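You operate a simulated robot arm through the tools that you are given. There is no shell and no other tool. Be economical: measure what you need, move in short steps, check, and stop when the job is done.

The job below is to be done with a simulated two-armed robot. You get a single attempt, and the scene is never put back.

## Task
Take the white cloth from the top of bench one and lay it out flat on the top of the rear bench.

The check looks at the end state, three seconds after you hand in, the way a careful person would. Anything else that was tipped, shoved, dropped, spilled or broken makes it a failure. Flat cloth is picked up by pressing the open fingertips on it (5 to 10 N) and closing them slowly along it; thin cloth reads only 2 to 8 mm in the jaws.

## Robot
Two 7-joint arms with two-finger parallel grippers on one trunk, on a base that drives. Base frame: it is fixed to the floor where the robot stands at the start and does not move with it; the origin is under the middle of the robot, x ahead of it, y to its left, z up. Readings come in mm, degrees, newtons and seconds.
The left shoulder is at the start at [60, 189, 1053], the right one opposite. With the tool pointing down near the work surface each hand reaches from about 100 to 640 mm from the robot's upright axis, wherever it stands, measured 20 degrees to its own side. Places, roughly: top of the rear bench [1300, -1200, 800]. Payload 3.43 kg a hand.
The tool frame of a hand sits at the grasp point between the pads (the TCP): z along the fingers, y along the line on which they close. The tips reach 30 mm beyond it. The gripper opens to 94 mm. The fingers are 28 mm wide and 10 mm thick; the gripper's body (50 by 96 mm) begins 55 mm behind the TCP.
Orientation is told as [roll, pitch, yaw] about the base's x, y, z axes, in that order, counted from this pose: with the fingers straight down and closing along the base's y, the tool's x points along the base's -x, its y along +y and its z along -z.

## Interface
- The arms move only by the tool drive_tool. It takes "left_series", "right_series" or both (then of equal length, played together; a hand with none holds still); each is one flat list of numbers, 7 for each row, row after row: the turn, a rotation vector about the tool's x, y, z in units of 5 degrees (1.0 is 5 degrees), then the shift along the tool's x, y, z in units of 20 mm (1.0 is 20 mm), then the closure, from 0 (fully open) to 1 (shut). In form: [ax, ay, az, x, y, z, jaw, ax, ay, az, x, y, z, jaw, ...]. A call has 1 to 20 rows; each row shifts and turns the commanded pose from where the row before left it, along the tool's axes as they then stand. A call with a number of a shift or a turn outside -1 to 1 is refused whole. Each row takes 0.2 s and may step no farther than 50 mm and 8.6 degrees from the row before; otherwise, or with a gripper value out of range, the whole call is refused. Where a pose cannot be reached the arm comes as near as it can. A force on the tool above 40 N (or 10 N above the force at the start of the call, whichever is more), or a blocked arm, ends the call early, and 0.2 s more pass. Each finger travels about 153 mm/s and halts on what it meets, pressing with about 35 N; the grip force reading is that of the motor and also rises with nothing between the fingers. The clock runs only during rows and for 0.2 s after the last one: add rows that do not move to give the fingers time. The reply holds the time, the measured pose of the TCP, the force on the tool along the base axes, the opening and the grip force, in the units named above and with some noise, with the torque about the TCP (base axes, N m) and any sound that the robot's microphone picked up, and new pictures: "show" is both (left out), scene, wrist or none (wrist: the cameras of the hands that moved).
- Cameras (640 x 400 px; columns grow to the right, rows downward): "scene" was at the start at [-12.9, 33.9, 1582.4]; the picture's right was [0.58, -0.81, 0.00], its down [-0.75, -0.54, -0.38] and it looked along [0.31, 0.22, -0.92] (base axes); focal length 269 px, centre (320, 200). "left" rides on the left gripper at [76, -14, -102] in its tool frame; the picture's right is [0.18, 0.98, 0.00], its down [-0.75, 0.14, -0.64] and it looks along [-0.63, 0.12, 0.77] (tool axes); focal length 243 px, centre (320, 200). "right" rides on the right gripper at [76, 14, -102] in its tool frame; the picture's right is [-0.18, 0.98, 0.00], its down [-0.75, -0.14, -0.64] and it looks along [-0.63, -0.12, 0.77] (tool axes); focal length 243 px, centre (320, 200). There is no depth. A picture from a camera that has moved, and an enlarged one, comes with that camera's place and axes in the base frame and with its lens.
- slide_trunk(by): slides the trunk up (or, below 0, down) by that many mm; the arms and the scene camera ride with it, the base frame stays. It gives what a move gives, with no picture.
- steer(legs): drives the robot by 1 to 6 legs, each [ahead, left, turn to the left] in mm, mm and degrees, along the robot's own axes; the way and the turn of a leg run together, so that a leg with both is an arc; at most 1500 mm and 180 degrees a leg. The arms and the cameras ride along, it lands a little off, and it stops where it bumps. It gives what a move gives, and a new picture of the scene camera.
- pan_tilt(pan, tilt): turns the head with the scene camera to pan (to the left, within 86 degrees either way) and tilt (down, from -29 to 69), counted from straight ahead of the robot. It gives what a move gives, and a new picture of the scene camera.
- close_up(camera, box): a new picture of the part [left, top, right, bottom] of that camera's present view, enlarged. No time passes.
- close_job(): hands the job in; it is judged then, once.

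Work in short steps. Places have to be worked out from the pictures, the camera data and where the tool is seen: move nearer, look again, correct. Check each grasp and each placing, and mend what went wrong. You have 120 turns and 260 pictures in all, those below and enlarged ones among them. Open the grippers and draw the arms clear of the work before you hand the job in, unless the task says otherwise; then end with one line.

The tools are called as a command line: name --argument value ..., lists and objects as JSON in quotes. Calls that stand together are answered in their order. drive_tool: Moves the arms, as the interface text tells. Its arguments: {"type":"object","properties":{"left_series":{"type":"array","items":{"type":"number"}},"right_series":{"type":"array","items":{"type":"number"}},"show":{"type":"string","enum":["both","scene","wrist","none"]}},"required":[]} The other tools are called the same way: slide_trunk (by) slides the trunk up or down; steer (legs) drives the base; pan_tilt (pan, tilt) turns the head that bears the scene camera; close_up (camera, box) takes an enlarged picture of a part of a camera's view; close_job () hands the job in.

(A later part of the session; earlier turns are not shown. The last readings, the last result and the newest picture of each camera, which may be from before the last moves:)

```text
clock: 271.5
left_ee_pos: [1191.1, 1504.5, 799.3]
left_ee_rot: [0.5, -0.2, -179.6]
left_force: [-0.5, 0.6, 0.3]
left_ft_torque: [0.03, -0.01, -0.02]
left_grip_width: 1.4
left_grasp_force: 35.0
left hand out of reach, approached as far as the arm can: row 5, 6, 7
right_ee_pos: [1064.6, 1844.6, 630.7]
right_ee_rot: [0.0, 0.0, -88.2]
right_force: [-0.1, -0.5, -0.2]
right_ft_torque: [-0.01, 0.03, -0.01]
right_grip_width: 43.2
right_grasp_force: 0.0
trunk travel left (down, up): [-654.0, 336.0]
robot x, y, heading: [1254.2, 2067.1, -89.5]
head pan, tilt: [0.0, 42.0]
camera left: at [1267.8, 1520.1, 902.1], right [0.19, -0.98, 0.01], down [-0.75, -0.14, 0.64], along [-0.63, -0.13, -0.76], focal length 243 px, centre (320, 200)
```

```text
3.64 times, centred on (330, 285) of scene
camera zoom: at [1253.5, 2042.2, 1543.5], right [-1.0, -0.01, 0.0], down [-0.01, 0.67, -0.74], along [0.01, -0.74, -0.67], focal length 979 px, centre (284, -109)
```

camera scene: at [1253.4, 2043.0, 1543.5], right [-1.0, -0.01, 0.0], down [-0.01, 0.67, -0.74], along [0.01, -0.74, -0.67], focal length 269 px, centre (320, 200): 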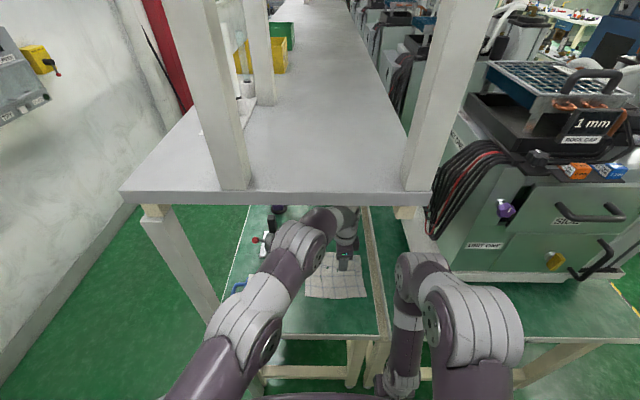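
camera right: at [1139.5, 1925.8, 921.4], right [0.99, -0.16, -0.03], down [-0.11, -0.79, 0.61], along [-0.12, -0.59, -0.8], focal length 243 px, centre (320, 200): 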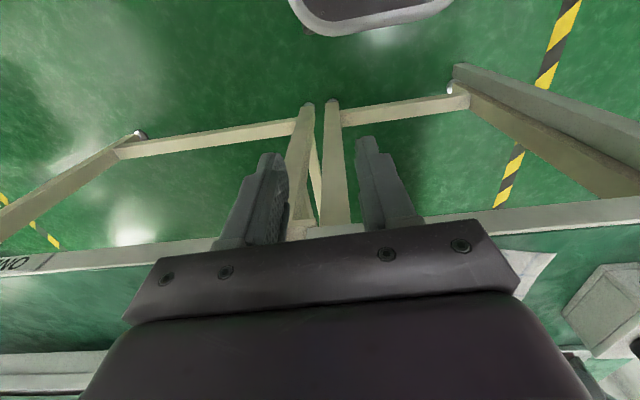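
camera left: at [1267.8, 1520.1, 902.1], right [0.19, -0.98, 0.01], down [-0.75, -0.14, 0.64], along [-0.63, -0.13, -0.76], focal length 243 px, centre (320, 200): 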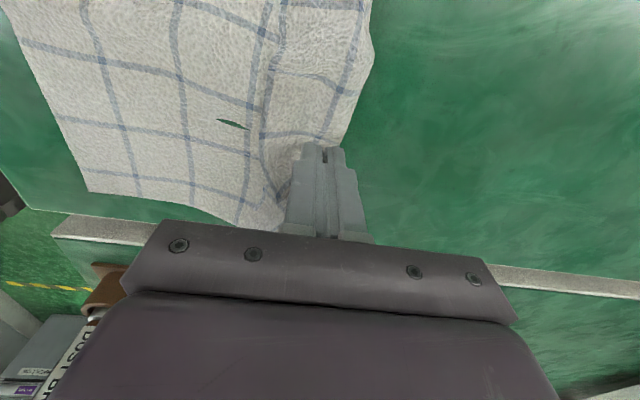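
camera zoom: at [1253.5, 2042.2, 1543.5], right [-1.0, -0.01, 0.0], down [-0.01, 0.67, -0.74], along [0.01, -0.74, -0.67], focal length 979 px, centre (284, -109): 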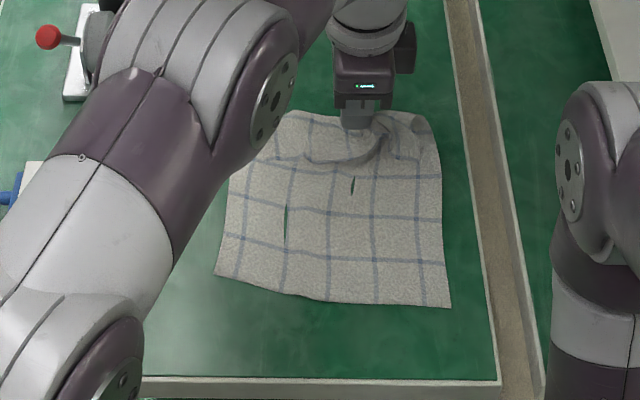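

The strip is lifting and peeling forward, but the arm is at its reach. I drive the base 30 mm ahead to pull it further.

steer --legs '[[30, 0, 0]]'

close_up --camera "scene" --box '[260, 230, 400, 340]'

close_up --camera "left" --box '[0, 0, 640, 400]'

```text
clock: 272.3
left_ee_pos: [1191.9, 1474.1, 798.3]
left_ee_rot: [0.6, -0.2, -179.7]
left_force: [-0.6, -0.1, 0.4]
left_ft_torque: [-0.01, -0.02, 0.02]
left_grip_width: 1.4
left_grasp_force: 35.1
right_ee_pos: [1063.7, 1814.4, 630.3]
right_ee_rot: [0.0, 0.1, -88.3]
right_force: [0.8, -1.2, -0.4]
right_ft_torque: [0.02, 0.0, 0.0]
right_grip_width: 42.9
right_grasp_force: 0.1
trunk travel left (down, up): [-654.0, 336.0]
robot x, y, heading: [1254.7, 2036.7, -89.6]
head pan, tilt: [0.0, 42.0]
camera scene: at [1253.7, 2011.7, 1543.5], right [-1.0, -0.01, 0.0], down [-0.01, 0.67, -0.74], along [0.01, -0.74, -0.67], focal length 269 px, centre (320, 200)
```

scene: 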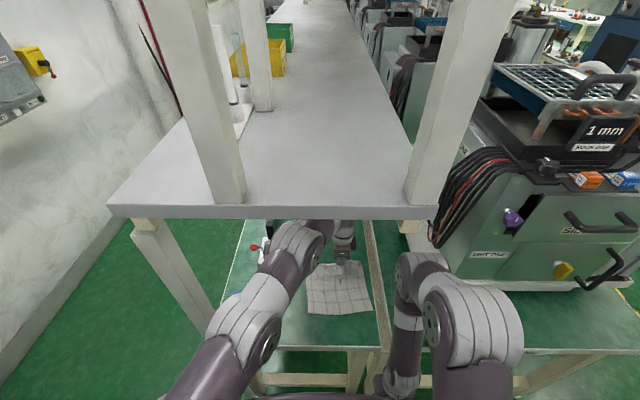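

```text
3.64 times, centred on (330, 285) of scene
camera zoom: at [1253.7, 2011.7, 1543.5], right [-1.0, -0.01, 0.0], down [-0.01, 0.67, -0.74], along [0.01, -0.74, -0.67], focal length 979 px, centre (284, -109)
```

zoom: 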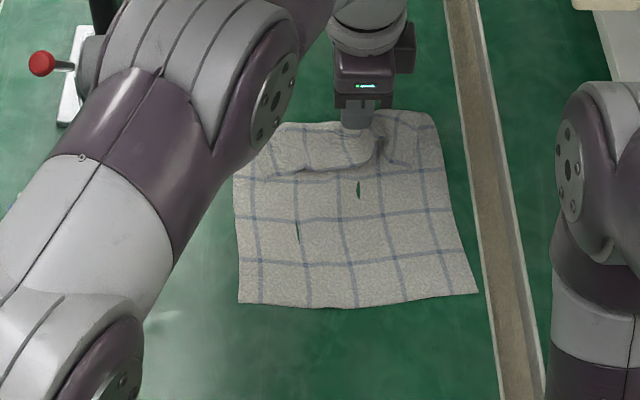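

```text
1.00 times, centred on (320, 200) of left (not enlarged: the box is as wide or as high as the picture)
camera zoom: at [1267.4, 1489.9, 902.0], right [0.19, -0.98, 0.01], down [-0.75, -0.14, 0.64], along [-0.63, -0.13, -0.76], focal length 243 px, centre (320, 200)
```

zoom: 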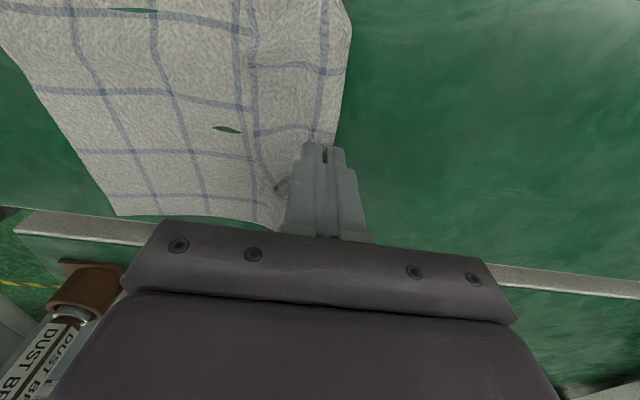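

Re-checking against the pick-up pictures (near edge x≈314, far corner x≈494), the cloth is only about 180 mm long. At 175 mm it's now practically unfolded, and only ripples remain. I set the strip down and open slowly with a light press, so the pinch spreads out flat.

drive_tool --left_series '[0, 0, 0, 0, 0, 0.4, 1, 0, 0, 0, 0, 0, 0.35, 1, 0, 0, 0, 0, 0, 0.1, 1, 0, 0, 0, 0, 0, 0, 1]' --show "none"

drive_tool --left_series '[0, 0, 0, 0, 0, 0.02, 0.96, 0, 0, 0, 0, 0, 0, 0.92, 0, 0, 0, 0, 0, 0, 0.88, 0, 0, 0, 0, 0, 0, 0.84, 0, 0, 0, 0, 0, 0, 0.8, 0, 0, 0, 0, 0, 0, 0.76, 0, 0, 0, 0, 0, 0, 0.72, 0, 0, 0, 0, 0, 0, 0.68, 0, 0, 0, 0, 0, 0, 0.64, 0, 0, 0, 0, 0, 0, 0.64]' --show "wrist"

```text
clock: 273.3
left_ee_pos: [1192.1, 1475.9, 782.6]
left_ee_rot: [0.5, -0.1, -179.7]
left_force: [1.1, 1.3, 1.1]
left_ft_torque: [0.05, 0.02, 0.0]
left_grip_width: 1.2
left_grasp_force: 34.8
right_ee_pos: [1064.3, 1815.1, 630.1]
right_ee_rot: [0.1, 0.1, -88.3]
right_force: [0.2, -0.8, 1.1]
right_ft_torque: [-0.03, 0.0, -0.04]
right_grip_width: 42.9
right_grasp_force: 0.2
trunk travel left (down, up): [-654.0, 336.0]
robot x, y, heading: [1254.1, 2035.4, -89.3]
head pan, tilt: [0.0, 42.0]
```

```text
clock: 275.5
left_ee_pos: [1191.3, 1474.0, 783.0]
left_ee_rot: [0.5, -0.1, -179.7]
left_force: [-0.6, 0.1, 0.5]
left_ft_torque: [0.01, -0.01, 0.01]
left_grip_width: 33.6
left_grasp_force: 0.1
right_ee_pos: [1064.0, 1814.8, 630.3]
right_ee_rot: [0.0, 0.1, -88.2]
right_force: [0.1, 0.2, 0.4]
right_ft_torque: [0.02, 0.01, 0.03]
right_grip_width: 43.1
right_grasp_force: 0.0
trunk travel left (down, up): [-654.0, 336.0]
robot x, y, heading: [1253.0, 2036.8, -89.5]
head pan, tilt: [0.0, 42.0]
camera left: at [1267.4, 1491.1, 885.2], right [0.19, -0.98, 0.01], down [-0.75, -0.14, 0.64], along [-0.63, -0.13, -0.76], focal length 243 px, centre (320, 200)
```

left: 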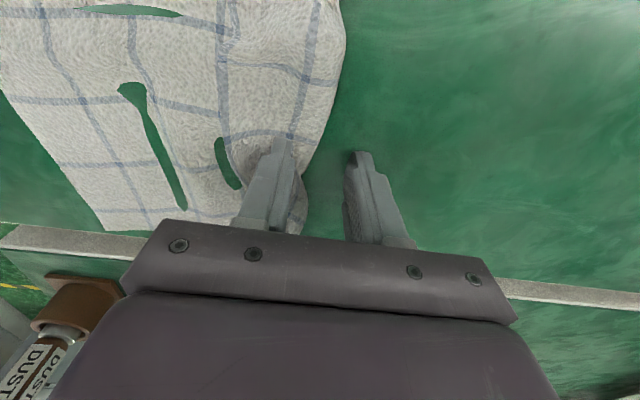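

Opening pushed the strip's edge back a little near the finger. I lift off, back away, and look at the whole cloth again.

drive_tool --left_series '[0, 0, 0, 0, 0, -0.5, 0.64, 0, 0, 0, 0, 0, -0.6, 0.64]' --show "none"

steer --legs '[[-310, 0, -0.5]]'

drive_tool --left_series '[0, 0, 0, 1, -0.3, 0, 0.64, 0, 0, 0, 1, -0.3, 0, 0.64, 0, 0, 0, 1, -0.3, 0, 0.64, 0, 0, 0, 1, -0.3, 0, 0.64, 0, 0, 0, 1, -0.3, 0, 0.64, 0, 0, 0, 1, -0.3, 0, 0.64, 0, 0, 0, 1, 0, 0, 0.64, 0, 0, 0, 1, 0, 0, 0.64, 0, 0, 0, 1, 0, 0, 0.64, 0, 0, 0, 1, 0, 0, 0.64, 0, 0, 0, 1, 0, 0, 0.64]' --show "none"

close_up --camera "scene" --box '[290, 180, 380, 240]'

```text
clock: 276.1
left_ee_pos: [1191.9, 1475.5, 803.2]
left_ee_rot: [0.6, -0.2, -179.6]
left_force: [0.9, -0.2, 0.2]
left_ft_torque: [0.02, 0.02, -0.02]
left_grip_width: 33.8
left_grasp_force: 0.1
right_ee_pos: [1064.0, 1815.6, 629.9]
right_ee_rot: [-0.1, 0.0, -88.3]
right_force: [-0.1, -0.4, 0.8]
right_ft_torque: [-0.02, -0.01, 0.0]
right_grip_width: 42.9
right_grasp_force: 0.1
trunk travel left (down, up): [-654.0, 336.0]
robot x, y, heading: [1250.6, 2033.8, -89.7]
head pan, tilt: [0.0, 42.0]
```

```text
clock: 278.2
left_ee_pos: [1184.1, 1784.3, 803.7]
left_ee_rot: [0.8, -0.1, 179.9]
left_force: [-0.5, 0.7, -0.6]
left_ft_torque: [0.0, -0.01, 0.0]
left_grip_width: 33.6
left_grasp_force: 0.1
right_ee_pos: [1061.4, 2125.5, 629.8]
right_ee_rot: [0.0, 0.0, -88.8]
right_force: [0.0, -0.5, 0.4]
right_ft_torque: [-0.02, 0.01, -0.02]
right_grip_width: 43.3
right_grasp_force: 0.1
trunk travel left (down, up): [-654.0, 336.0]
robot x, y, heading: [1250.1, 2343.7, -89.9]
head pan, tilt: [0.0, 42.0]
camera scene: at [1252.0, 2322.0, 1543.5], right [-1.0, 0.0, 0.0], down [0.0, 0.67, -0.74], along [0.0, -0.74, -0.67], focal length 269 px, centre (320, 200)
```

scene: 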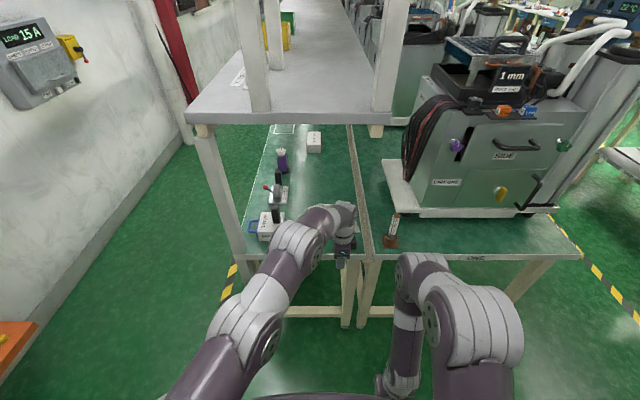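

```text
clock: 280.6
left_ee_pos: [1405.3, 1818.9, 804.4]
left_ee_rot: [0.6, -0.2, 179.7]
left_force: [-0.7, -0.6, -0.4]
left_ft_torque: [0.03, 0.03, 0.0]
left_grip_width: 33.8
left_grasp_force: 0.0
right_ee_pos: [1060.6, 2124.9, 629.2]
right_ee_rot: [0.0, 0.0, -88.8]
right_force: [0.4, -0.2, 0.0]
right_ft_torque: [0.0, -0.02, 0.04]
right_grip_width: 43.6
right_grasp_force: 0.1
trunk travel left (down, up): [-654.0, 336.0]
robot x, y, heading: [1252.8, 2349.0, -89.9]
head pan, tilt: [0.0, 42.0]
```

```text
6.67 times, centred on (335, 210) of scene
camera zoom: at [1252.6, 2321.1, 1543.5], right [-1.0, 0.0, 0.0], down [0.0, 0.67, -0.74], along [0.0, -0.74, -0.67], focal length 1795 px, centre (220, 133)
```

zoom: 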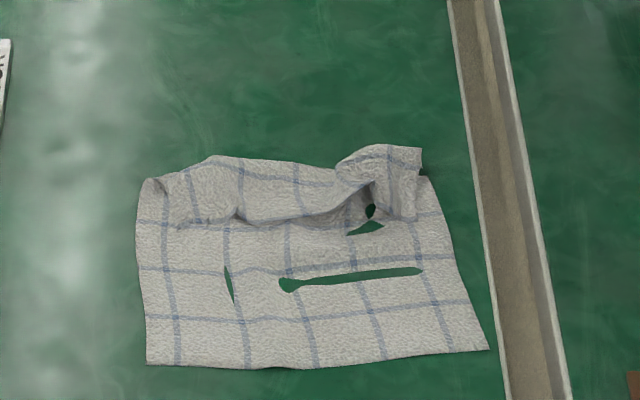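

Now the picture is clear. A lip with overlapped layers runs across at y≈1522–1533, from x≈1277 to 1190, and the far-right part is bunched. I'll start with the jaws almost closed, straddling the lip tightly, so opening gives a long stroke and pins the layers beneath. First I position and drive in.

drive_tool --left_series '[-0.05, 0, 0, -0.95, 0.075, 0, 0.87, 0, 0, 0, -0.95, 0.075, 0, 0.87, 0, 0, 0, -0.95, 0.075, 0, 0.87, 0, 0, 0, -0.95, 0.075, 0, 0.87, 0, 0, 0, -0.95, 0.075, 0, 0.87, 0, 0, 0, -0.95, 0.075, 0, 0.87, 0, 0, 0, -0.95, 0.075, 0, 0.87, 0, 0, 0, -0.95, 0.075, 0, 0.87, 0, 0, 0, -0.95, 0.075, 0, 0.87, 0, 0, 0, -0.95, 0.075, 0, 0.87, 0, 0, 0, 0, 0, 0, 0.87]' --show "none"

steer --legs '[[282, 0, 0]]'

close_up --camera "left" --box '[0, 0, 640, 400]'

```text
clock: 283.0
left_ee_pos: [1215.6, 1803.4, 801.2]
left_ee_rot: [1.0, -0.3, 179.8]
left_force: [1.0, -0.7, 0.2]
left_ft_torque: [0.0, 0.04, -0.01]
left_grip_width: 12.3
left_grasp_force: 0.0
right_ee_pos: [1060.4, 2125.7, 629.4]
right_ee_rot: [-0.1, -0.1, -88.9]
right_force: [0.1, 0.1, 0.0]
right_ft_torque: [0.0, -0.01, 0.02]
right_grip_width: 43.4
right_grasp_force: 0.0
trunk travel left (down, up): [-654.0, 336.0]
robot x, y, heading: [1252.1, 2343.1, -90.2]
head pan, tilt: [0.0, 42.0]
```

```text
clock: 285.0
left_ee_pos: [1218.0, 1512.8, 801.6]
left_ee_rot: [0.8, -0.3, 180.0]
left_force: [-0.1, -0.1, 0.1]
left_ft_torque: [-0.01, -0.05, 0.0]
left_grip_width: 12.4
left_grasp_force: 0.0
right_ee_pos: [1062.9, 1833.6, 628.8]
right_ee_rot: [-0.1, 0.0, -88.7]
right_force: [-0.2, 0.3, 0.3]
right_ft_torque: [0.01, 0.0, 0.0]
right_grip_width: 43.5
right_grasp_force: 0.0
trunk travel left (down, up): [-654.0, 336.0]
robot x, y, heading: [1253.3, 2055.6, -90.1]
head pan, tilt: [0.0, 42.0]
camera scene: at [1252.6, 2029.7, 1543.4], right [-1.0, 0.0, 0.0], down [0.0, 0.67, -0.74], along [0.0, -0.74, -0.67], focal length 269 px, centre (320, 200)
```

scene: 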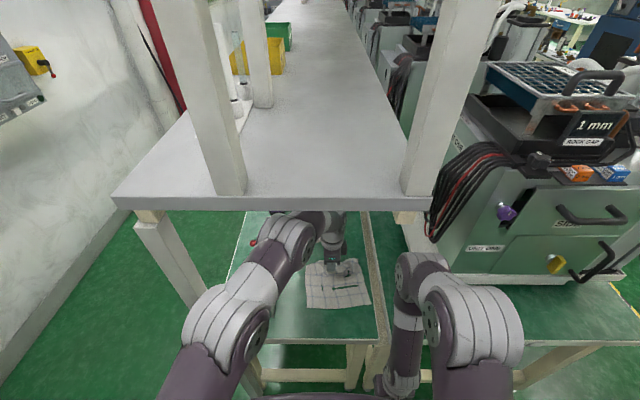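

```text
1.00 times, centred on (320, 200) of left (not enlarged: the box is as wide or as high as the picture)
camera zoom: at [1294.1, 1528.2, 904.4], right [0.18, -0.98, 0.01], down [-0.75, -0.13, 0.65], along [-0.63, -0.13, -0.76], focal length 243 px, centre (320, 200)
```

zoom: 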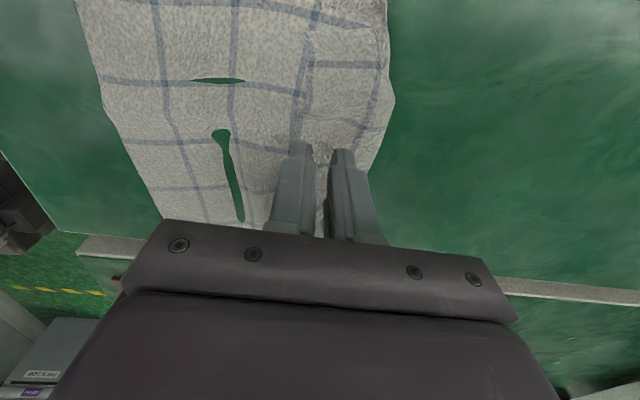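

The lip is at y≈1524 here. I centre on y≈1526, level the hand, and lower to contact.

drive_tool --left_series '[0.12, 0, 0, 0, -0.33, 0, 0.87, 0, 0, 0, 0, -0.33, 0.3, 0.87, 0, 0, 0, 0, 0, 0.4, 0.87, 0, 0, 0, 0, 0, 0.2, 0.87, 0, 0, 0, 0, 0, 0.08, 0.87, 0, 0, 0, 0, 0, 0, 0.87]' --show "none"

drive_tool --left_series '[0, 0, 0, 0, 0, 0.02, 0.87, 0, 0, 0, 0, 0, 0, 0.87]' --show "wrist"

```text
clock: 286.4
left_ee_pos: [1219.5, 1524.7, 781.9]
left_ee_rot: [0.3, -0.2, 179.9]
left_force: [0.2, -1.1, 0.1]
left_ft_torque: [-0.01, -0.03, -0.03]
left_grip_width: 12.3
left_grasp_force: 0.1
right_ee_pos: [1062.3, 1833.9, 629.4]
right_ee_rot: [0.1, 0.0, -88.6]
right_force: [0.3, 0.4, 0.0]
right_ft_torque: [-0.03, -0.01, -0.01]
right_grip_width: 43.3
right_grasp_force: 0.0
trunk travel left (down, up): [-654.0, 336.0]
robot x, y, heading: [1253.1, 2056.6, -89.6]
head pan, tilt: [0.0, 42.0]
```

```text
clock: 287.0
left_ee_pos: [1217.5, 1525.1, 782.6]
left_ee_rot: [0.3, -0.1, 180.0]
left_force: [0.2, 0.5, 1.4]
left_ft_torque: [-0.01, -0.02, -0.03]
left_grip_width: 12.0
left_grasp_force: 0.1
right_ee_pos: [1061.4, 1834.8, 631.1]
right_ee_rot: [0.0, 0.0, -88.6]
right_force: [0.6, 1.3, 0.0]
right_ft_torque: [0.01, 0.0, 0.01]
right_grip_width: 43.3
right_grasp_force: 0.1
trunk travel left (down, up): [-654.0, 336.0]
robot x, y, heading: [1250.0, 2057.7, -89.7]
head pan, tilt: [0.0, 42.0]
camera left: at [1294.5, 1540.5, 884.9], right [0.18, -0.98, 0.0], down [-0.75, -0.14, 0.64], along [-0.63, -0.12, -0.76], focal length 243 px, centre (320, 200)
```

left: 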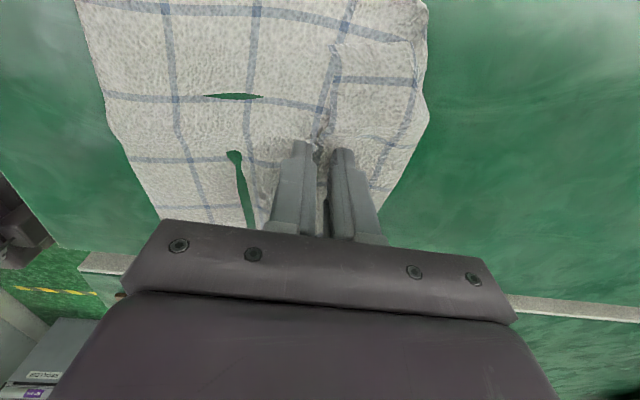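

The fingers straddle the lip tightly. I press a little and open with one long slow stroke.

drive_tool --left_series '[0, 0, 0, 0, 0, 0.045, 0.87, 0, 0, 0, 0, 0, 0, 0.83, 0, 0, 0, 0, 0, 0, 0.79, 0, 0, 0, 0, 0, 0, 0.75, 0, 0, 0, 0, 0, 0, 0.71, 0, 0, 0, 0, 0, 0, 0.67, 0, 0, 0, 0, 0, 0, 0.63, 0, 0, 0, 0, 0, 0, 0.59, 0, 0, 0, 0, 0, 0, 0.55, 0, 0, 0, 0, 0, 0, 0.51, 0, 0, 0, 0, 0, 0, 0.47, 0, 0, 0, 0, 0, 0, 0.43, 0, 0, 0, 0, 0, 0, 0.39, 0, 0, 0, 0, 0, 0, 0.35, 0, 0, 0, 0, 0, 0, 0.31]' --show "wrist"

close_up --camera "scene" --box '[260, 230, 400, 340]'

```text
clock: 290.2
left_ee_pos: [1218.3, 1526.0, 781.2]
left_ee_rot: [0.3, -0.2, 180.0]
left_force: [0.2, 0.3, 2.9]
left_ft_torque: [-0.06, 0.03, 0.01]
left_grip_width: 64.7
left_grasp_force: 0.2
right_ee_pos: [1061.9, 1834.6, 631.6]
right_ee_rot: [-0.1, -0.1, -88.7]
right_force: [0.5, 0.3, 0.1]
right_ft_torque: [0.01, 0.03, 0.04]
right_grip_width: 43.4
right_grasp_force: 0.1
trunk travel left (down, up): [-654.0, 336.0]
robot x, y, heading: [1254.0, 2053.5, -89.6]
head pan, tilt: [0.0, 42.0]
camera left: at [1294.6, 1540.9, 884.6], right [0.18, -0.98, 0.0], down [-0.75, -0.14, 0.64], along [-0.63, -0.12, -0.76], focal length 243 px, centre (320, 200)
```

left: 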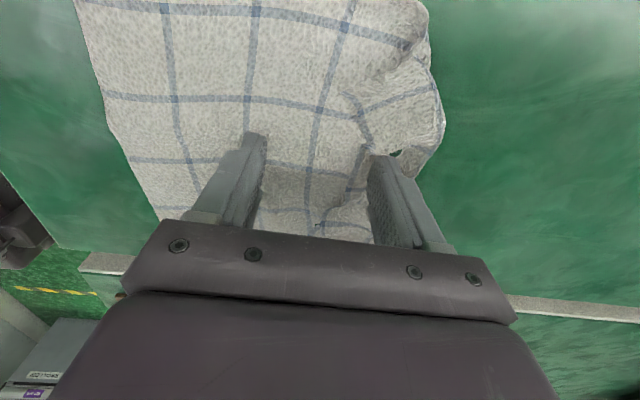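

```text
3.64 times, centred on (330, 285) of scene
camera zoom: at [1252.6, 2031.1, 1543.5], right [-1.0, 0.0, 0.0], down [0.0, 0.67, -0.74], along [0.0, -0.74, -0.67], focal length 979 px, centre (284, -109)
```

zoom: 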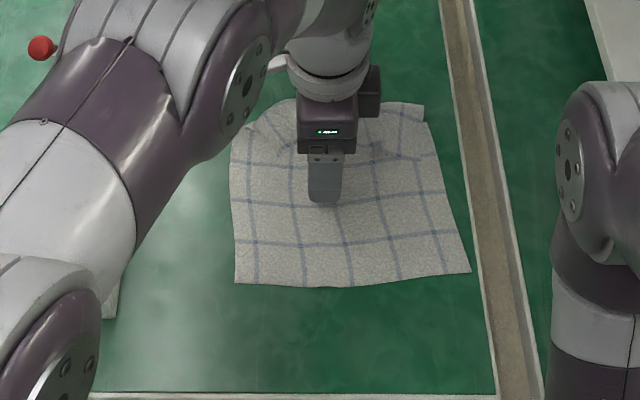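

The fold opened: three regular grid lines are now flat between the fingers. I finish the stroke to full opening, then look.

drive_tool --left_series '[0, 0, 0, 0, 0, 0.02, 0.31, 0, 0, 0, 0, 0, 0, 0.27, 0, 0, 0, 0, 0, 0, 0.23, 0, 0, 0, 0, 0, 0, 0.19, 0, 0, 0, 0, 0, 0, 0.15, 0, 0, 0, 0, 0, 0, 0.11, 0, 0, 0, 0, 0, 0, 0.07, 0, 0, 0, 0, 0, 0, 0.03, 0, 0, 0, 0, 0, 0, 0, 0, 0, 0, 0, 0, -0.4, 0, 0, 0, 0, 0, 0, -0.6, 0]' --show "wrist"

close_up --camera "scene" --box '[260, 230, 400, 340]'

```text
clock: 292.6
left_ee_pos: [1218.0, 1526.5, 801.4]
left_ee_rot: [0.2, -0.2, 179.9]
left_force: [-0.4, -0.1, 0.3]
left_ft_torque: [0.01, 0.0, -0.01]
left_grip_width: 94.0
left_grasp_force: 0.0
right_ee_pos: [1063.0, 1835.0, 629.2]
right_ee_rot: [0.1, 0.0, -88.5]
right_force: [0.0, -1.4, -0.1]
right_ft_torque: [0.01, -0.03, -0.02]
right_grip_width: 43.4
right_grasp_force: 0.2
trunk travel left (down, up): [-654.0, 336.0]
robot x, y, heading: [1255.2, 2055.8, -89.9]
head pan, tilt: [0.0, 42.0]
camera left: at [1294.5, 1541.9, 904.4], right [0.18, -0.98, 0.0], down [-0.75, -0.14, 0.64], along [-0.63, -0.12, -0.76], focal length 243 px, centre (320, 200)
```

left: 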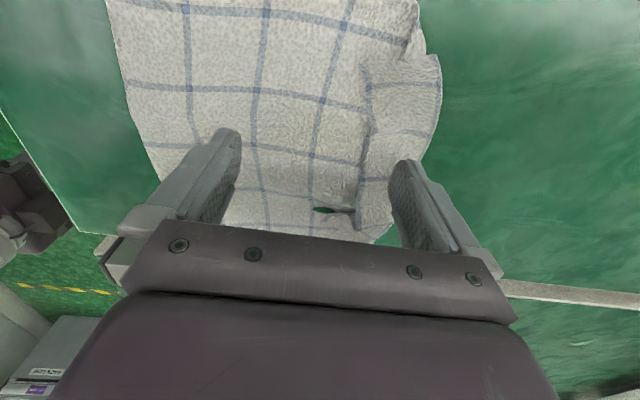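

```text
3.64 times, centred on (330, 285) of scene
camera zoom: at [1252.6, 2031.1, 1543.4], right [-1.0, 0.0, 0.0], down [0.0, 0.67, -0.74], along [0.0, -0.74, -0.67], focal length 979 px, centre (284, -109)
```

zoom: 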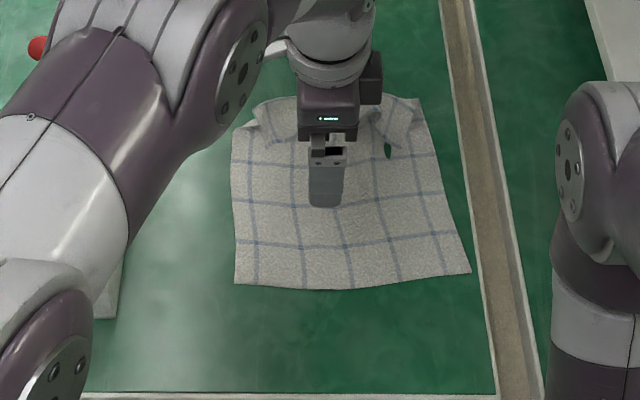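

The lip has moved out to y≈1496, with about 40 mm of strip left beyond it. I repeat the same stroke there: nudge the base 15 mm ahead, close the jaws, and straddle the new lip.

steer --legs '[[15, 0, 0]]'

drive_tool --left_series '[0, 0, 0, 0, 0.35, 0, 0.5, 0, 0, 0, 0, 0.35, 0, 0.87, 0, 0, 0, 0, 0, 0, 0.87, 0, 0, 0, 0, 0, 0.4, 0.87, 0, 0, 0, 0, 0, 0.4, 0.87, 0, 0, 0, 0, 0, 0.13, 0.87, 0, 0, 0, 0, 0, 0, 0.87]' --show "wrist"

```text
clock: 293.4
left_ee_pos: [1216.9, 1512.4, 801.9]
left_ee_rot: [0.4, -0.1, 180.0]
left_force: [0.3, -0.7, -1.0]
left_ft_torque: [-0.01, 0.03, -0.02]
left_grip_width: 94.0
left_grasp_force: 0.0
right_ee_pos: [1062.9, 1819.9, 630.2]
right_ee_rot: [0.1, 0.1, -88.7]
right_force: [0.3, 0.0, 0.2]
right_ft_torque: [0.0, 0.03, -0.02]
right_grip_width: 43.2
right_grasp_force: 0.0
trunk travel left (down, up): [-654.0, 336.0]
robot x, y, heading: [1251.5, 2038.6, -89.8]
head pan, tilt: [0.0, 42.0]
camera scene: at [1252.7, 2016.4, 1543.5], right [-1.0, 0.0, 0.0], down [0.0, 0.67, -0.74], along [0.0, -0.74, -0.67], focal length 269 px, centre (320, 200)
```

scene: 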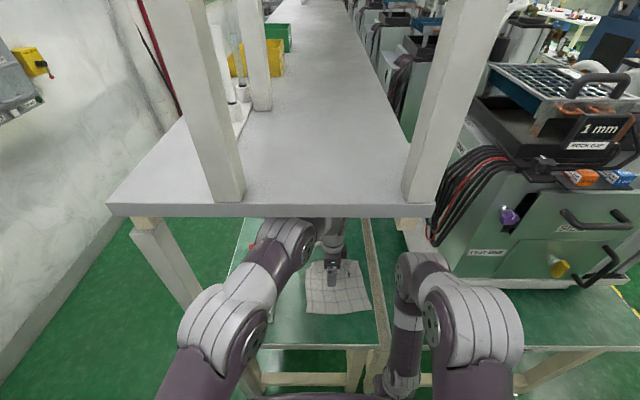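

```text
clock: 295.0
left_ee_pos: [1218.8, 1498.2, 784.0]
left_ee_rot: [0.2, 0.0, 180.0]
left_force: [-0.3, 0.5, -0.2]
left_ft_torque: [-0.02, -0.02, 0.0]
left_grip_width: 12.0
left_grasp_force: 0.1
right_ee_pos: [1062.8, 1819.6, 630.6]
right_ee_rot: [0.0, 0.0, -88.6]
right_force: [0.3, 0.1, 0.1]
right_ft_torque: [0.02, -0.01, -0.03]
right_grip_width: 42.9
right_grasp_force: 0.1
trunk travel left (down, up): [-654.0, 336.0]
robot x, y, heading: [1252.4, 2038.5, -89.6]
head pan, tilt: [0.0, 42.0]
camera left: at [1294.9, 1512.8, 886.3], right [0.18, -0.98, 0.0], down [-0.75, -0.14, 0.64], along [-0.63, -0.12, -0.76], focal length 243 px, centre (320, 200)
```

left: 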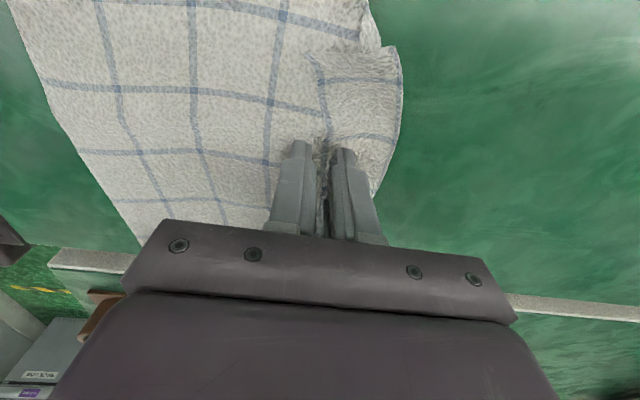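

The fingers straddle the new lip precisely, so I press and make the long opening stroke, then lift off.

drive_tool --left_series '[0, 0, 0, 0, 0, 0.13, 0.87, 0, 0, 0, 0, 0, 0, 0.83, 0, 0, 0, 0, 0, 0, 0.78, 0, 0, 0, 0, 0, 0, 0.73, 0, 0, 0, 0, 0, 0, 0.68, 0, 0, 0, 0, 0, 0, 0.63, 0, 0, 0, 0, 0, 0, 0.58, 0, 0, 0, 0, 0, 0, 0.53, 0, 0, 0, 0, 0, 0, 0.48, 0, 0, 0, 0, 0, 0, 0.43, 0, 0, 0, 0, 0, 0, 0.38, 0, 0, 0, 0, 0, 0, 0.33, 0, 0, 0, 0, 0, 0, 0.28, 0, 0, 0, 0, 0, 0, 0.23, 0, 0, 0, 0, 0, 0, 0.18, 0, 0, 0, 0, 0, 0, 0.18, 0, 0, 0, 0, 0, -0.5, 0.18, 0, 0, 0, 0, 0, -0.5, 0.18]' --show "wrist"

close_up --camera "scene" --box '[260, 230, 400, 340]'

```text
clock: 298.8
left_ee_pos: [1219.2, 1499.6, 802.2]
left_ee_rot: [0.2, -0.1, 179.9]
left_force: [1.1, -0.2, 0.0]
left_ft_torque: [-0.01, 0.02, 0.0]
left_grip_width: 77.2
left_grasp_force: 0.1
right_ee_pos: [1061.4, 1818.8, 630.4]
right_ee_rot: [0.0, 0.1, -88.6]
right_force: [0.1, 0.4, 0.0]
right_ft_torque: [0.0, 0.02, -0.01]
right_grip_width: 42.8
right_grasp_force: 0.0
trunk travel left (down, up): [-654.0, 336.0]
robot x, y, heading: [1250.4, 2037.7, -89.6]
head pan, tilt: [0.0, 42.0]
camera left: at [1294.8, 1514.2, 904.3], right [0.18, -0.98, 0.0], down [-0.75, -0.14, 0.64], along [-0.63, -0.12, -0.77], focal length 243 px, centre (320, 200)
```

left: 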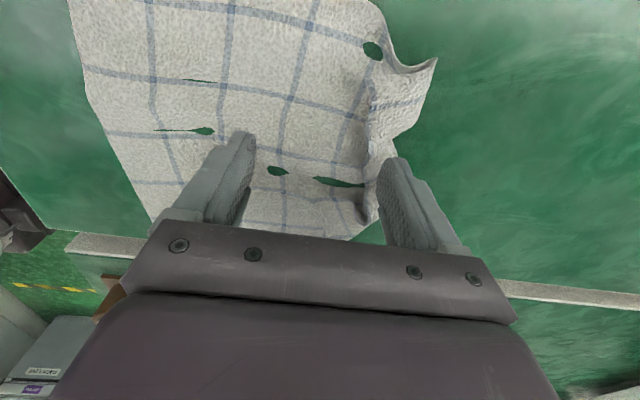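

```text
3.64 times, centred on (330, 285) of scene
camera zoom: at [1252.7, 2016.6, 1543.4], right [-1.0, 0.0, 0.0], down [0.0, 0.67, -0.74], along [0.0, -0.74, -0.67], focal length 979 px, centre (284, -109)
```

zoom: 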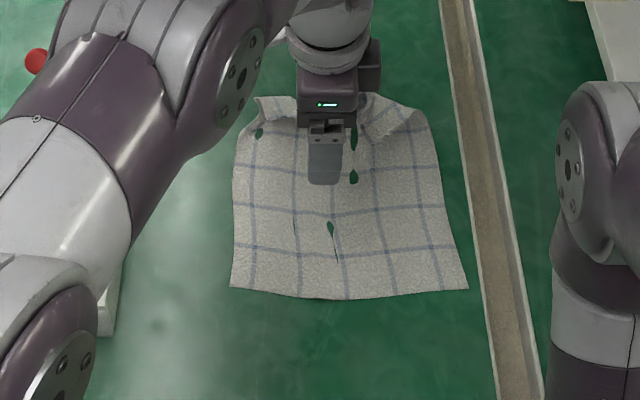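

The middle is now spread to nearly full length. I back out with the arm lifted and check the final state.

steer --legs '[[-310, 0, 0]]'

drive_tool --left_series '[0, 0, 0, 1, -0.3, 0, 0.64, 0, 0, 0, 1, -0.3, 0, 0.64, 0, 0, 0, 1, -0.3, 0, 0.64, 0, 0, 0, 1, -0.3, 0, 0.64, 0, 0, 0, 1, -0.3, 0, 0.64, 0, 0, 0, 1, -0.3, 0, 0.64, 0, 0, 0, 1, 0, 0, 0.64, 0, 0, 0, 1, 0, 0, 0.64, 0, 0, 0, 1, 0, 0, 0.64]' --show "none"

close_up --camera "scene" --box '[290, 180, 380, 240]'

```text
clock: 300.9
left_ee_pos: [1220.9, 1808.7, 802.1]
left_ee_rot: [0.2, -0.2, -179.4]
left_force: [-0.2, 0.2, 0.5]
left_ft_torque: [0.03, -0.02, 0.02]
left_grip_width: 77.2
left_grasp_force: 0.1
right_ee_pos: [1061.2, 2128.2, 629.6]
right_ee_rot: [0.1, 0.0, -88.0]
right_force: [0.2, 1.0, 0.6]
right_ft_torque: [-0.02, -0.03, 0.01]
right_grip_width: 43.5
right_grasp_force: 0.0
trunk travel left (down, up): [-654.0, 336.0]
robot x, y, heading: [1250.9, 2351.2, -89.3]
head pan, tilt: [0.0, 42.0]
camera scene: at [1250.1, 2327.1, 1543.5], right [-1.0, -0.01, 0.0], down [-0.01, 0.67, -0.74], along [0.01, -0.74, -0.67], focal length 269 px, centre (320, 200)
```

scene: 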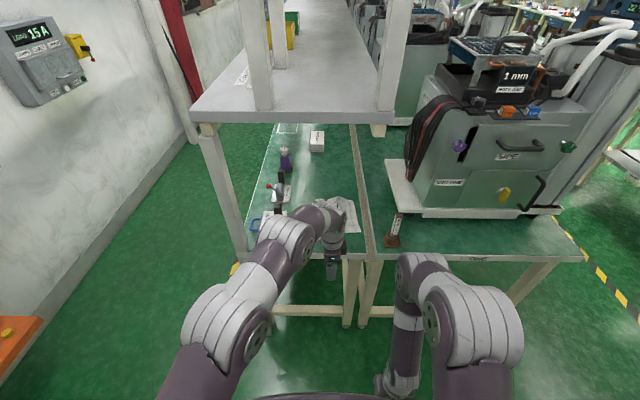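

```text
clock: 302.9
left_ee_pos: [1403.1, 1845.0, 803.3]
left_ee_rot: [0.3, -0.1, -179.4]
left_force: [1.0, 0.4, 0.5]
left_ft_torque: [-0.01, 0.02, 0.03]
left_grip_width: 33.7
left_grasp_force: 0.0
right_ee_pos: [1062.5, 2127.5, 630.0]
right_ee_rot: [0.0, 0.0, -88.0]
right_force: [0.0, -0.9, 0.7]
right_ft_torque: [-0.01, 0.0, -0.01]
right_grip_width: 43.3
right_grasp_force: 0.0
trunk travel left (down, up): [-654.0, 336.0]
robot x, y, heading: [1250.6, 2346.7, -89.3]
head pan, tilt: [0.0, 42.0]
```

```text
6.67 times, centred on (335, 210) of scene
camera zoom: at [1250.8, 2326.2, 1543.5], right [-1.0, -0.01, 0.0], down [-0.01, 0.67, -0.74], along [0.01, -0.74, -0.67], focal length 1795 px, centre (220, 133)
```

zoom: 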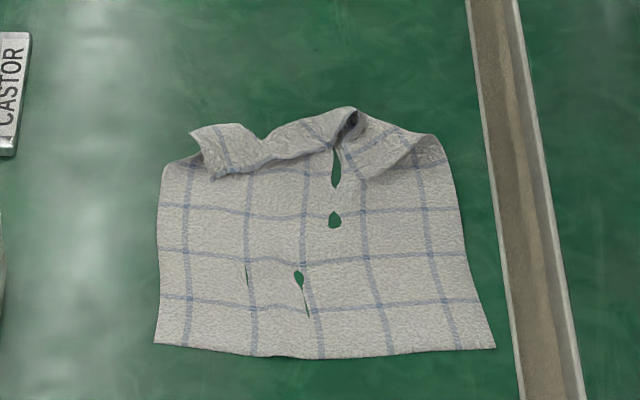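

Most of the cloth is flat. Only a narrow flap along the far edge, lip at y≈1490, is still turned up. I do one more pair of spreading strokes there, at x≈1245 and x≈1150. First I position and drive in.

drive_tool --left_series '[0, 0, 0, -0.79, 0.225, 0, 0.87, 0, 0, 0, -0.79, 0.225, 0, 0.87, 0, 0, 0, -0.79, 0.225, 0, 0.87, 0, 0, 0, -0.79, 0.225, 0, 0.87, 0, 0, 0, -0.79, 0.225, 0, 0.87, 0, 0, 0, -0.79, 0.225, 0, 0.87, 0, 0, 0, -0.79, 0.225, 0, 0.87, 0, 0, 0, -0.79, 0.225, 0, 0.87, 0, 0, 0, -0.79, 0.225, 0, 0.87, 0, 0, 0, -0.79, 0.225, 0, 0.87]' --show "none"

steer --legs '[[305, 0, -0.6]]'

close_up --camera "left" --box '[0, 0, 640, 400]'

```text
clock: 305.1
left_ee_pos: [1242.8, 1799.9, 801.8]
left_ee_rot: [0.3, -0.1, -179.4]
left_force: [0.8, 0.8, 0.0]
left_ft_torque: [-0.02, 0.01, 0.02]
left_grip_width: 12.6
left_grasp_force: 0.2
right_ee_pos: [1061.3, 2127.7, 629.8]
right_ee_rot: [0.0, 0.0, -87.9]
right_force: [-0.1, 0.4, 0.6]
right_ft_torque: [-0.01, 0.02, 0.02]
right_grip_width: 43.3
right_grasp_force: 0.1
trunk travel left (down, up): [-654.0, 336.0]
robot x, y, heading: [1252.2, 2353.9, -89.1]
head pan, tilt: [0.0, 42.0]
```

```text
clock: 307.1
left_ee_pos: [1237.7, 1494.0, 801.3]
left_ee_rot: [0.3, -0.1, 179.8]
left_force: [0.5, 0.4, -0.2]
left_ft_torque: [0.01, 0.0, -0.03]
left_grip_width: 12.2
left_grasp_force: 0.1
right_ee_pos: [1061.0, 1822.3, 630.8]
right_ee_rot: [0.0, 0.1, -88.7]
right_force: [0.0, -0.9, 0.1]
right_ft_torque: [0.02, 0.03, -0.02]
right_grip_width: 43.2
right_grasp_force: 0.1
trunk travel left (down, up): [-654.0, 336.0]
robot x, y, heading: [1248.4, 2043.1, -89.7]
head pan, tilt: [0.0, 42.0]
camera scene: at [1252.3, 2018.1, 1543.4], right [-1.0, 0.0, 0.0], down [0.0, 0.67, -0.74], along [0.0, -0.74, -0.67], focal length 269 px, centre (320, 200)
```

scene: 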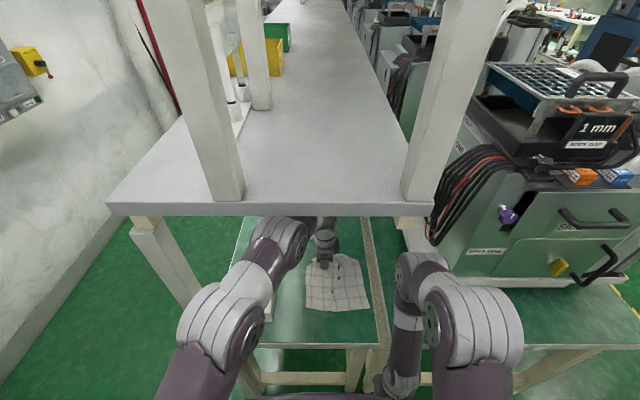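

```text
1.00 times, centred on (320, 200) of left (not enlarged: the box is as wide or as high as the picture)
camera zoom: at [1314.2, 1507.0, 904.4], right [0.18, -0.98, 0.0], down [-0.75, -0.14, 0.64], along [-0.63, -0.12, -0.76], focal length 243 px, centre (320, 200)
```

zoom: 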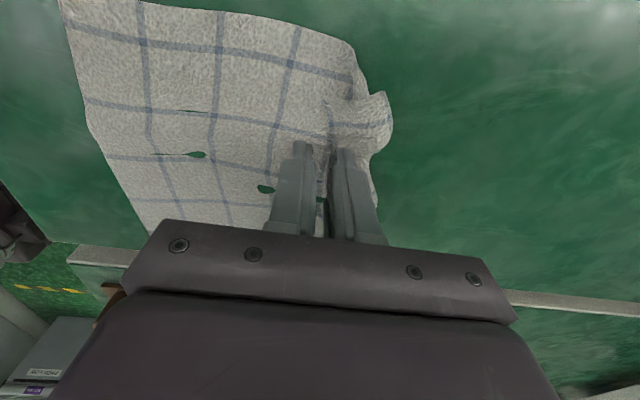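

The jaws straddle the flap's lip at x≈1238. I lower, spread, and lift, then do the same at x≈1158, and back away.

drive_tool --left_series '[0, 0, 0, 0, 0, 0.4, 0.87, 0, 0, 0, 0, 0, 0.4, 0.87, 0, 0, 0, 0, 0, 0.2, 0.87, 0, 0, 0, 0, 0, 0.02, 0.87, 0, 0, 0, 0, 0, 0, 0.82, 0, 0, 0, 0, 0, 0, 0.77, 0, 0, 0, 0, 0, 0, 0.72, 0, 0, 0, 0, 0, 0, 0.67, 0, 0, 0, 0, 0, 0, 0.62, 0, 0, 0, 0, 0, 0, 0.57, 0, 0, 0, 0, 0, 0, 0.52, 0, 0, 0, 0, 0, 0, 0.47, 0, 0, 0, 0, 0, 0, 0.42, 0, 0, 0, 0, 0, 0, 0.37, 0, 0, 0, 0, 0, 0, 0.32, 0, 0, 0, 0, 0, 0, 0.27, 0, 0, 0, 0, 0, 0, 0.22, 0, 0, 0, 0, 0, -0.5, 0.22, 0, 0, 0, 0, 0, -0.5, 0.22]' --show "wrist"

drive_tool --left_series '[0, 0, 0, -1, 0, 0, 0.6, 0, 0, 0, -1, 0, 0, 0.87, 0, 0, 0, -1, 0, 0, 0.87, 0, 0, 0, -1, 0, 0, 0.87, 0, 0, 0, 0, 0, 0, 0.87]' --show "wrist"

```text
clock: 311.1
left_ee_pos: [1237.2, 1492.9, 800.1]
left_ee_rot: [0.2, 0.0, 179.9]
left_force: [-0.1, 0.1, 0.4]
left_ft_torque: [-0.02, -0.02, -0.02]
left_grip_width: 73.3
left_grasp_force: 0.1
right_ee_pos: [1061.2, 1822.6, 629.1]
right_ee_rot: [0.0, -0.1, -88.6]
right_force: [0.1, -0.4, -0.2]
right_ft_torque: [-0.02, -0.01, 0.03]
right_grip_width: 43.3
right_grasp_force: 0.0
trunk travel left (down, up): [-654.0, 336.0]
robot x, y, heading: [1252.4, 2044.7, -89.5]
head pan, tilt: [0.0, 42.0]
camera left: at [1315.0, 1507.1, 903.7], right [0.18, -0.98, 0.0], down [-0.75, -0.14, 0.64], along [-0.63, -0.12, -0.76], focal length 243 px, centre (320, 200)
```

left: 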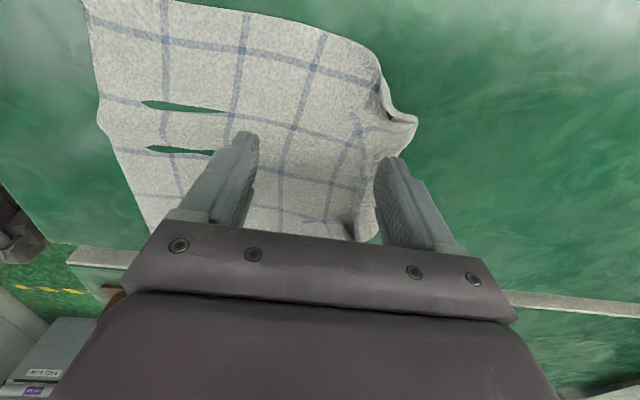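

```text
clock: 312.3
left_ee_pos: [1158.2, 1498.6, 798.4]
left_ee_rot: [0.1, 0.0, 179.9]
left_force: [0.8, -0.7, -0.3]
left_ft_torque: [-0.01, 0.04, 0.01]
left_grip_width: 12.1
left_grasp_force: 0.0
left hand out of reach, approached as far as the arm can: row 4
right_ee_pos: [1061.3, 1822.7, 629.1]
right_ee_rot: [0.0, 0.1, -88.8]
right_force: [0.5, -0.8, 0.4]
right_ft_torque: [-0.04, -0.02, 0.01]
right_grip_width: 43.2
right_grasp_force: 0.1
trunk travel left (down, up): [-654.0, 336.0]
robot x, y, heading: [1250.2, 2044.8, -89.9]
head pan, tilt: [0.0, 42.0]
camera left: at [1235.2, 1513.1, 902.0], right [0.18, -0.98, 0.0], down [-0.75, -0.14, 0.64], along [-0.63, -0.12, -0.76], focal length 243 px, centre (320, 200)
```

left: 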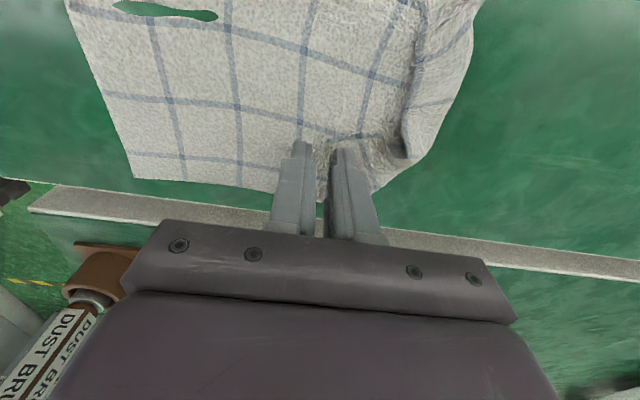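

The left half is now spread well, with all five grid lines showing, and the right side is nearly flat too. I withdraw fully and take a final look.

steer --legs '[[-450, 0, 0]]'

drive_tool --left_series '[0, 0, 0, 1, -0.3, 0, 0.5, 0, 0, 0, 1, -0.3, 0, 0.3, 0, 0, 0, 1, -0.3, 0, 0, 0, 0, 0, 1, -0.3, 0, 0, 0, 0, 0, 1, -0.3, 0, 0, 0, 0, 0, 1, -0.3, 0, 0, 0, 0, 0, 1, 0, 0, 0, 0, 0, 0, 1, 0, 0, 0, 0, 0, 0, 1, 0, 0, 0, 0, 0, 0, 1, 0, 0, 0]' --right_series '[0, 0, 0, 0, 0, 0, 0.3, 0, 0, 0, 0, 0, 0, 0, 0, 0, 0, 0, 0, 0, 0, 0, 0, 0, 0, 0, 0, 0, 0, 0, 0, 0, 0, 0, 0, 0, 0, 0, 0, 0, 0, 0, 0, 0, 0, 0, 0, 0, 0, 0, 0, 0, 0, 0, 0, 0, 0, 0, 0, 0, 0, 0, 0, 0, 0, 0, 0, 0, 0, 0]' --show "none"

close_up --camera "scene" --box '[280, 140, 380, 210]'

```text
clock: 315.1
left_ee_pos: [1157.6, 1967.9, 800.1]
left_ee_rot: [0.3, -0.1, 179.8]
left_force: [0.5, 0.7, -0.1]
left_ft_torque: [-0.05, -0.03, 0.01]
left_grip_width: 12.0
left_grasp_force: 0.0
right_ee_pos: [1061.4, 2292.8, 628.6]
right_ee_rot: [0.0, -0.1, -88.8]
right_force: [0.3, -0.6, -0.5]
right_ft_torque: [-0.01, 0.01, 0.01]
right_grip_width: 43.3
right_grasp_force: 0.0
trunk travel left (down, up): [-654.0, 336.0]
robot x, y, heading: [1253.4, 2512.2, -89.8]
head pan, tilt: [0.0, 42.0]
camera scene: at [1251.8, 2489.1, 1543.5], right [-1.0, 0.0, 0.0], down [0.0, 0.67, -0.74], along [0.0, -0.74, -0.67], focal length 269 px, centre (320, 200)
```

scene: 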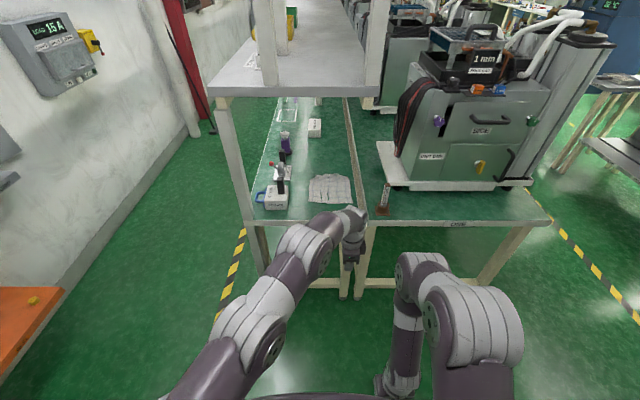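

```text
clock: 317.3
left_ee_pos: [1358.5, 2004.4, 796.8]
left_ee_rot: [0.3, -0.2, 179.8]
left_force: [0.2, 0.4, -0.3]
left_ft_torque: [-0.03, 0.03, 0.01]
left_grip_width: 94.0
left_grasp_force: 0.0
right_ee_pos: [1060.8, 2291.7, 630.3]
right_ee_rot: [0.0, 0.1, -88.9]
right_force: [0.1, -0.9, -0.4]
right_ft_torque: [-0.01, -0.03, 0.0]
right_grip_width: 94.0
right_grasp_force: 0.0
trunk travel left (down, up): [-654.0, 336.0]
robot x, y, heading: [1255.0, 2511.1, -90.3]
head pan, tilt: [0.0, 42.0]
```

```text
5.71 times, centred on (330, 175) of scene
camera zoom: at [1252.4, 2488.4, 1543.5], right [-1.0, 0.0, 0.0], down [0.0, 0.67, -0.74], along [0.0, -0.74, -0.67], focal length 1538 px, centre (263, 343)
```

zoom: 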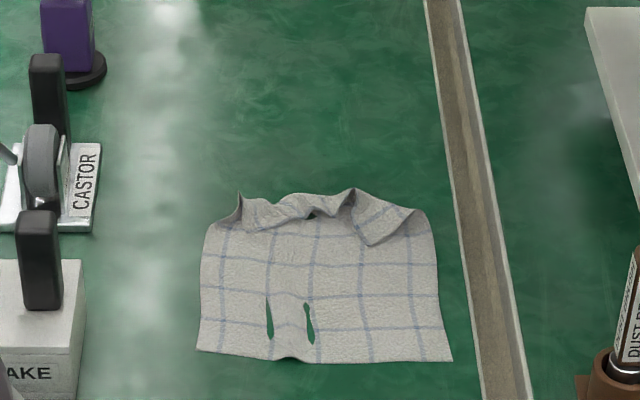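

About 80 % is flat, but the right part of the far edge is still turned over, with its lip at about (1163,1488). I go back in for one spreading stroke exactly there.

drive_tool --left_series '[0, 0, 0, -0.975, 0.2, -0.04, 0.6, 0, 0, 0, -0.975, 0.2, -0.04, 0.87, 0, 0, 0, -0.975, 0.2, -0.04, 0.87, 0, 0, 0, -0.975, 0.2, -0.04, 0.87, 0, 0, 0, -0.975, 0.2, -0.04, 0.87, 0, 0, 0, -0.975, 0.2, -0.04, 0.87, 0, 0, 0, -0.975, 0.2, -0.04, 0.87, 0, 0, 0, -0.975, 0.2, -0.04, 0.87, 0, 0, 0, -0.975, 0.2, -0.04, 0.87, 0, 0, 0, -0.975, 0.2, -0.04, 0.87]' --show "none"

steer --legs '[[472, 0, 0.3]]'

close_up --camera "left" --box '[0, 0, 640, 400]'

```text
clock: 319.5
left_ee_pos: [1162.1, 1966.1, 806.2]
left_ee_rot: [0.1, -0.2, 179.8]
left_force: [1.0, 0.6, 0.4]
left_ft_torque: [0.01, 0.0, 0.0]
left_grip_width: 12.1
left_grasp_force: 0.1
left hand out of reach, approached as far as the arm can: row 10
right_ee_pos: [1058.9, 2291.9, 630.2]
right_ee_rot: [0.1, 0.0, -88.9]
right_force: [-0.1, 0.1, 0.4]
right_ft_torque: [0.01, 0.02, 0.01]
right_grip_width: 94.2
right_grasp_force: 0.0
trunk travel left (down, up): [-654.0, 336.0]
robot x, y, heading: [1253.9, 2511.4, -90.2]
head pan, tilt: [0.0, 42.0]
```

```text
clock: 322.4
left_ee_pos: [1172.6, 1492.3, 805.5]
left_ee_rot: [0.3, -0.2, -179.5]
left_force: [-0.5, -0.2, -0.6]
left_ft_torque: [0.02, -0.03, -0.03]
left_grip_width: 12.3
left_grasp_force: 0.1
right_ee_pos: [1066.8, 1817.4, 630.0]
right_ee_rot: [0.0, 0.0, -88.1]
right_force: [-1.0, -0.4, 0.0]
right_ft_torque: [0.01, -0.01, -0.04]
right_grip_width: 94.0
right_grasp_force: 0.1
trunk travel left (down, up): [-654.0, 336.0]
robot x, y, heading: [1257.9, 2041.3, -89.3]
head pan, tilt: [0.0, 42.0]
camera scene: at [1255.3, 2014.9, 1543.5], right [-1.0, -0.01, 0.0], down [-0.01, 0.67, -0.74], along [0.01, -0.74, -0.67], focal length 269 px, centre (320, 200)
```

scene: 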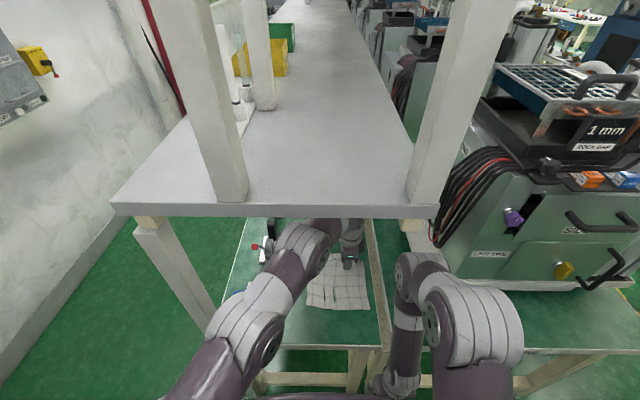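

```text
1.00 times, centred on (320, 200) of left (not enlarged: the box is as wide or as high as the picture)
camera zoom: at [1248.7, 1507.6, 909.0], right [0.19, -0.98, 0.0], down [-0.75, -0.15, 0.64], along [-0.63, -0.13, -0.76], focal length 243 px, centre (320, 200)
```

zoom: 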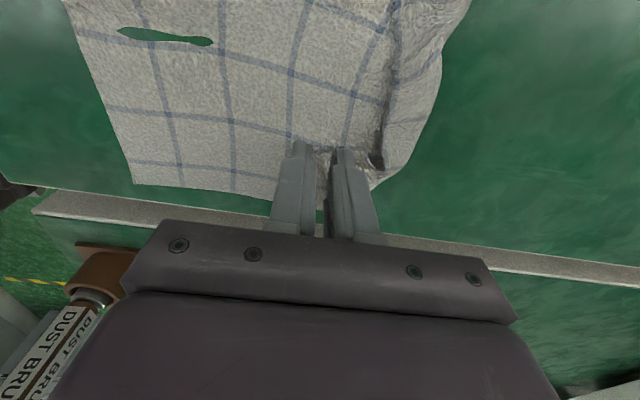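

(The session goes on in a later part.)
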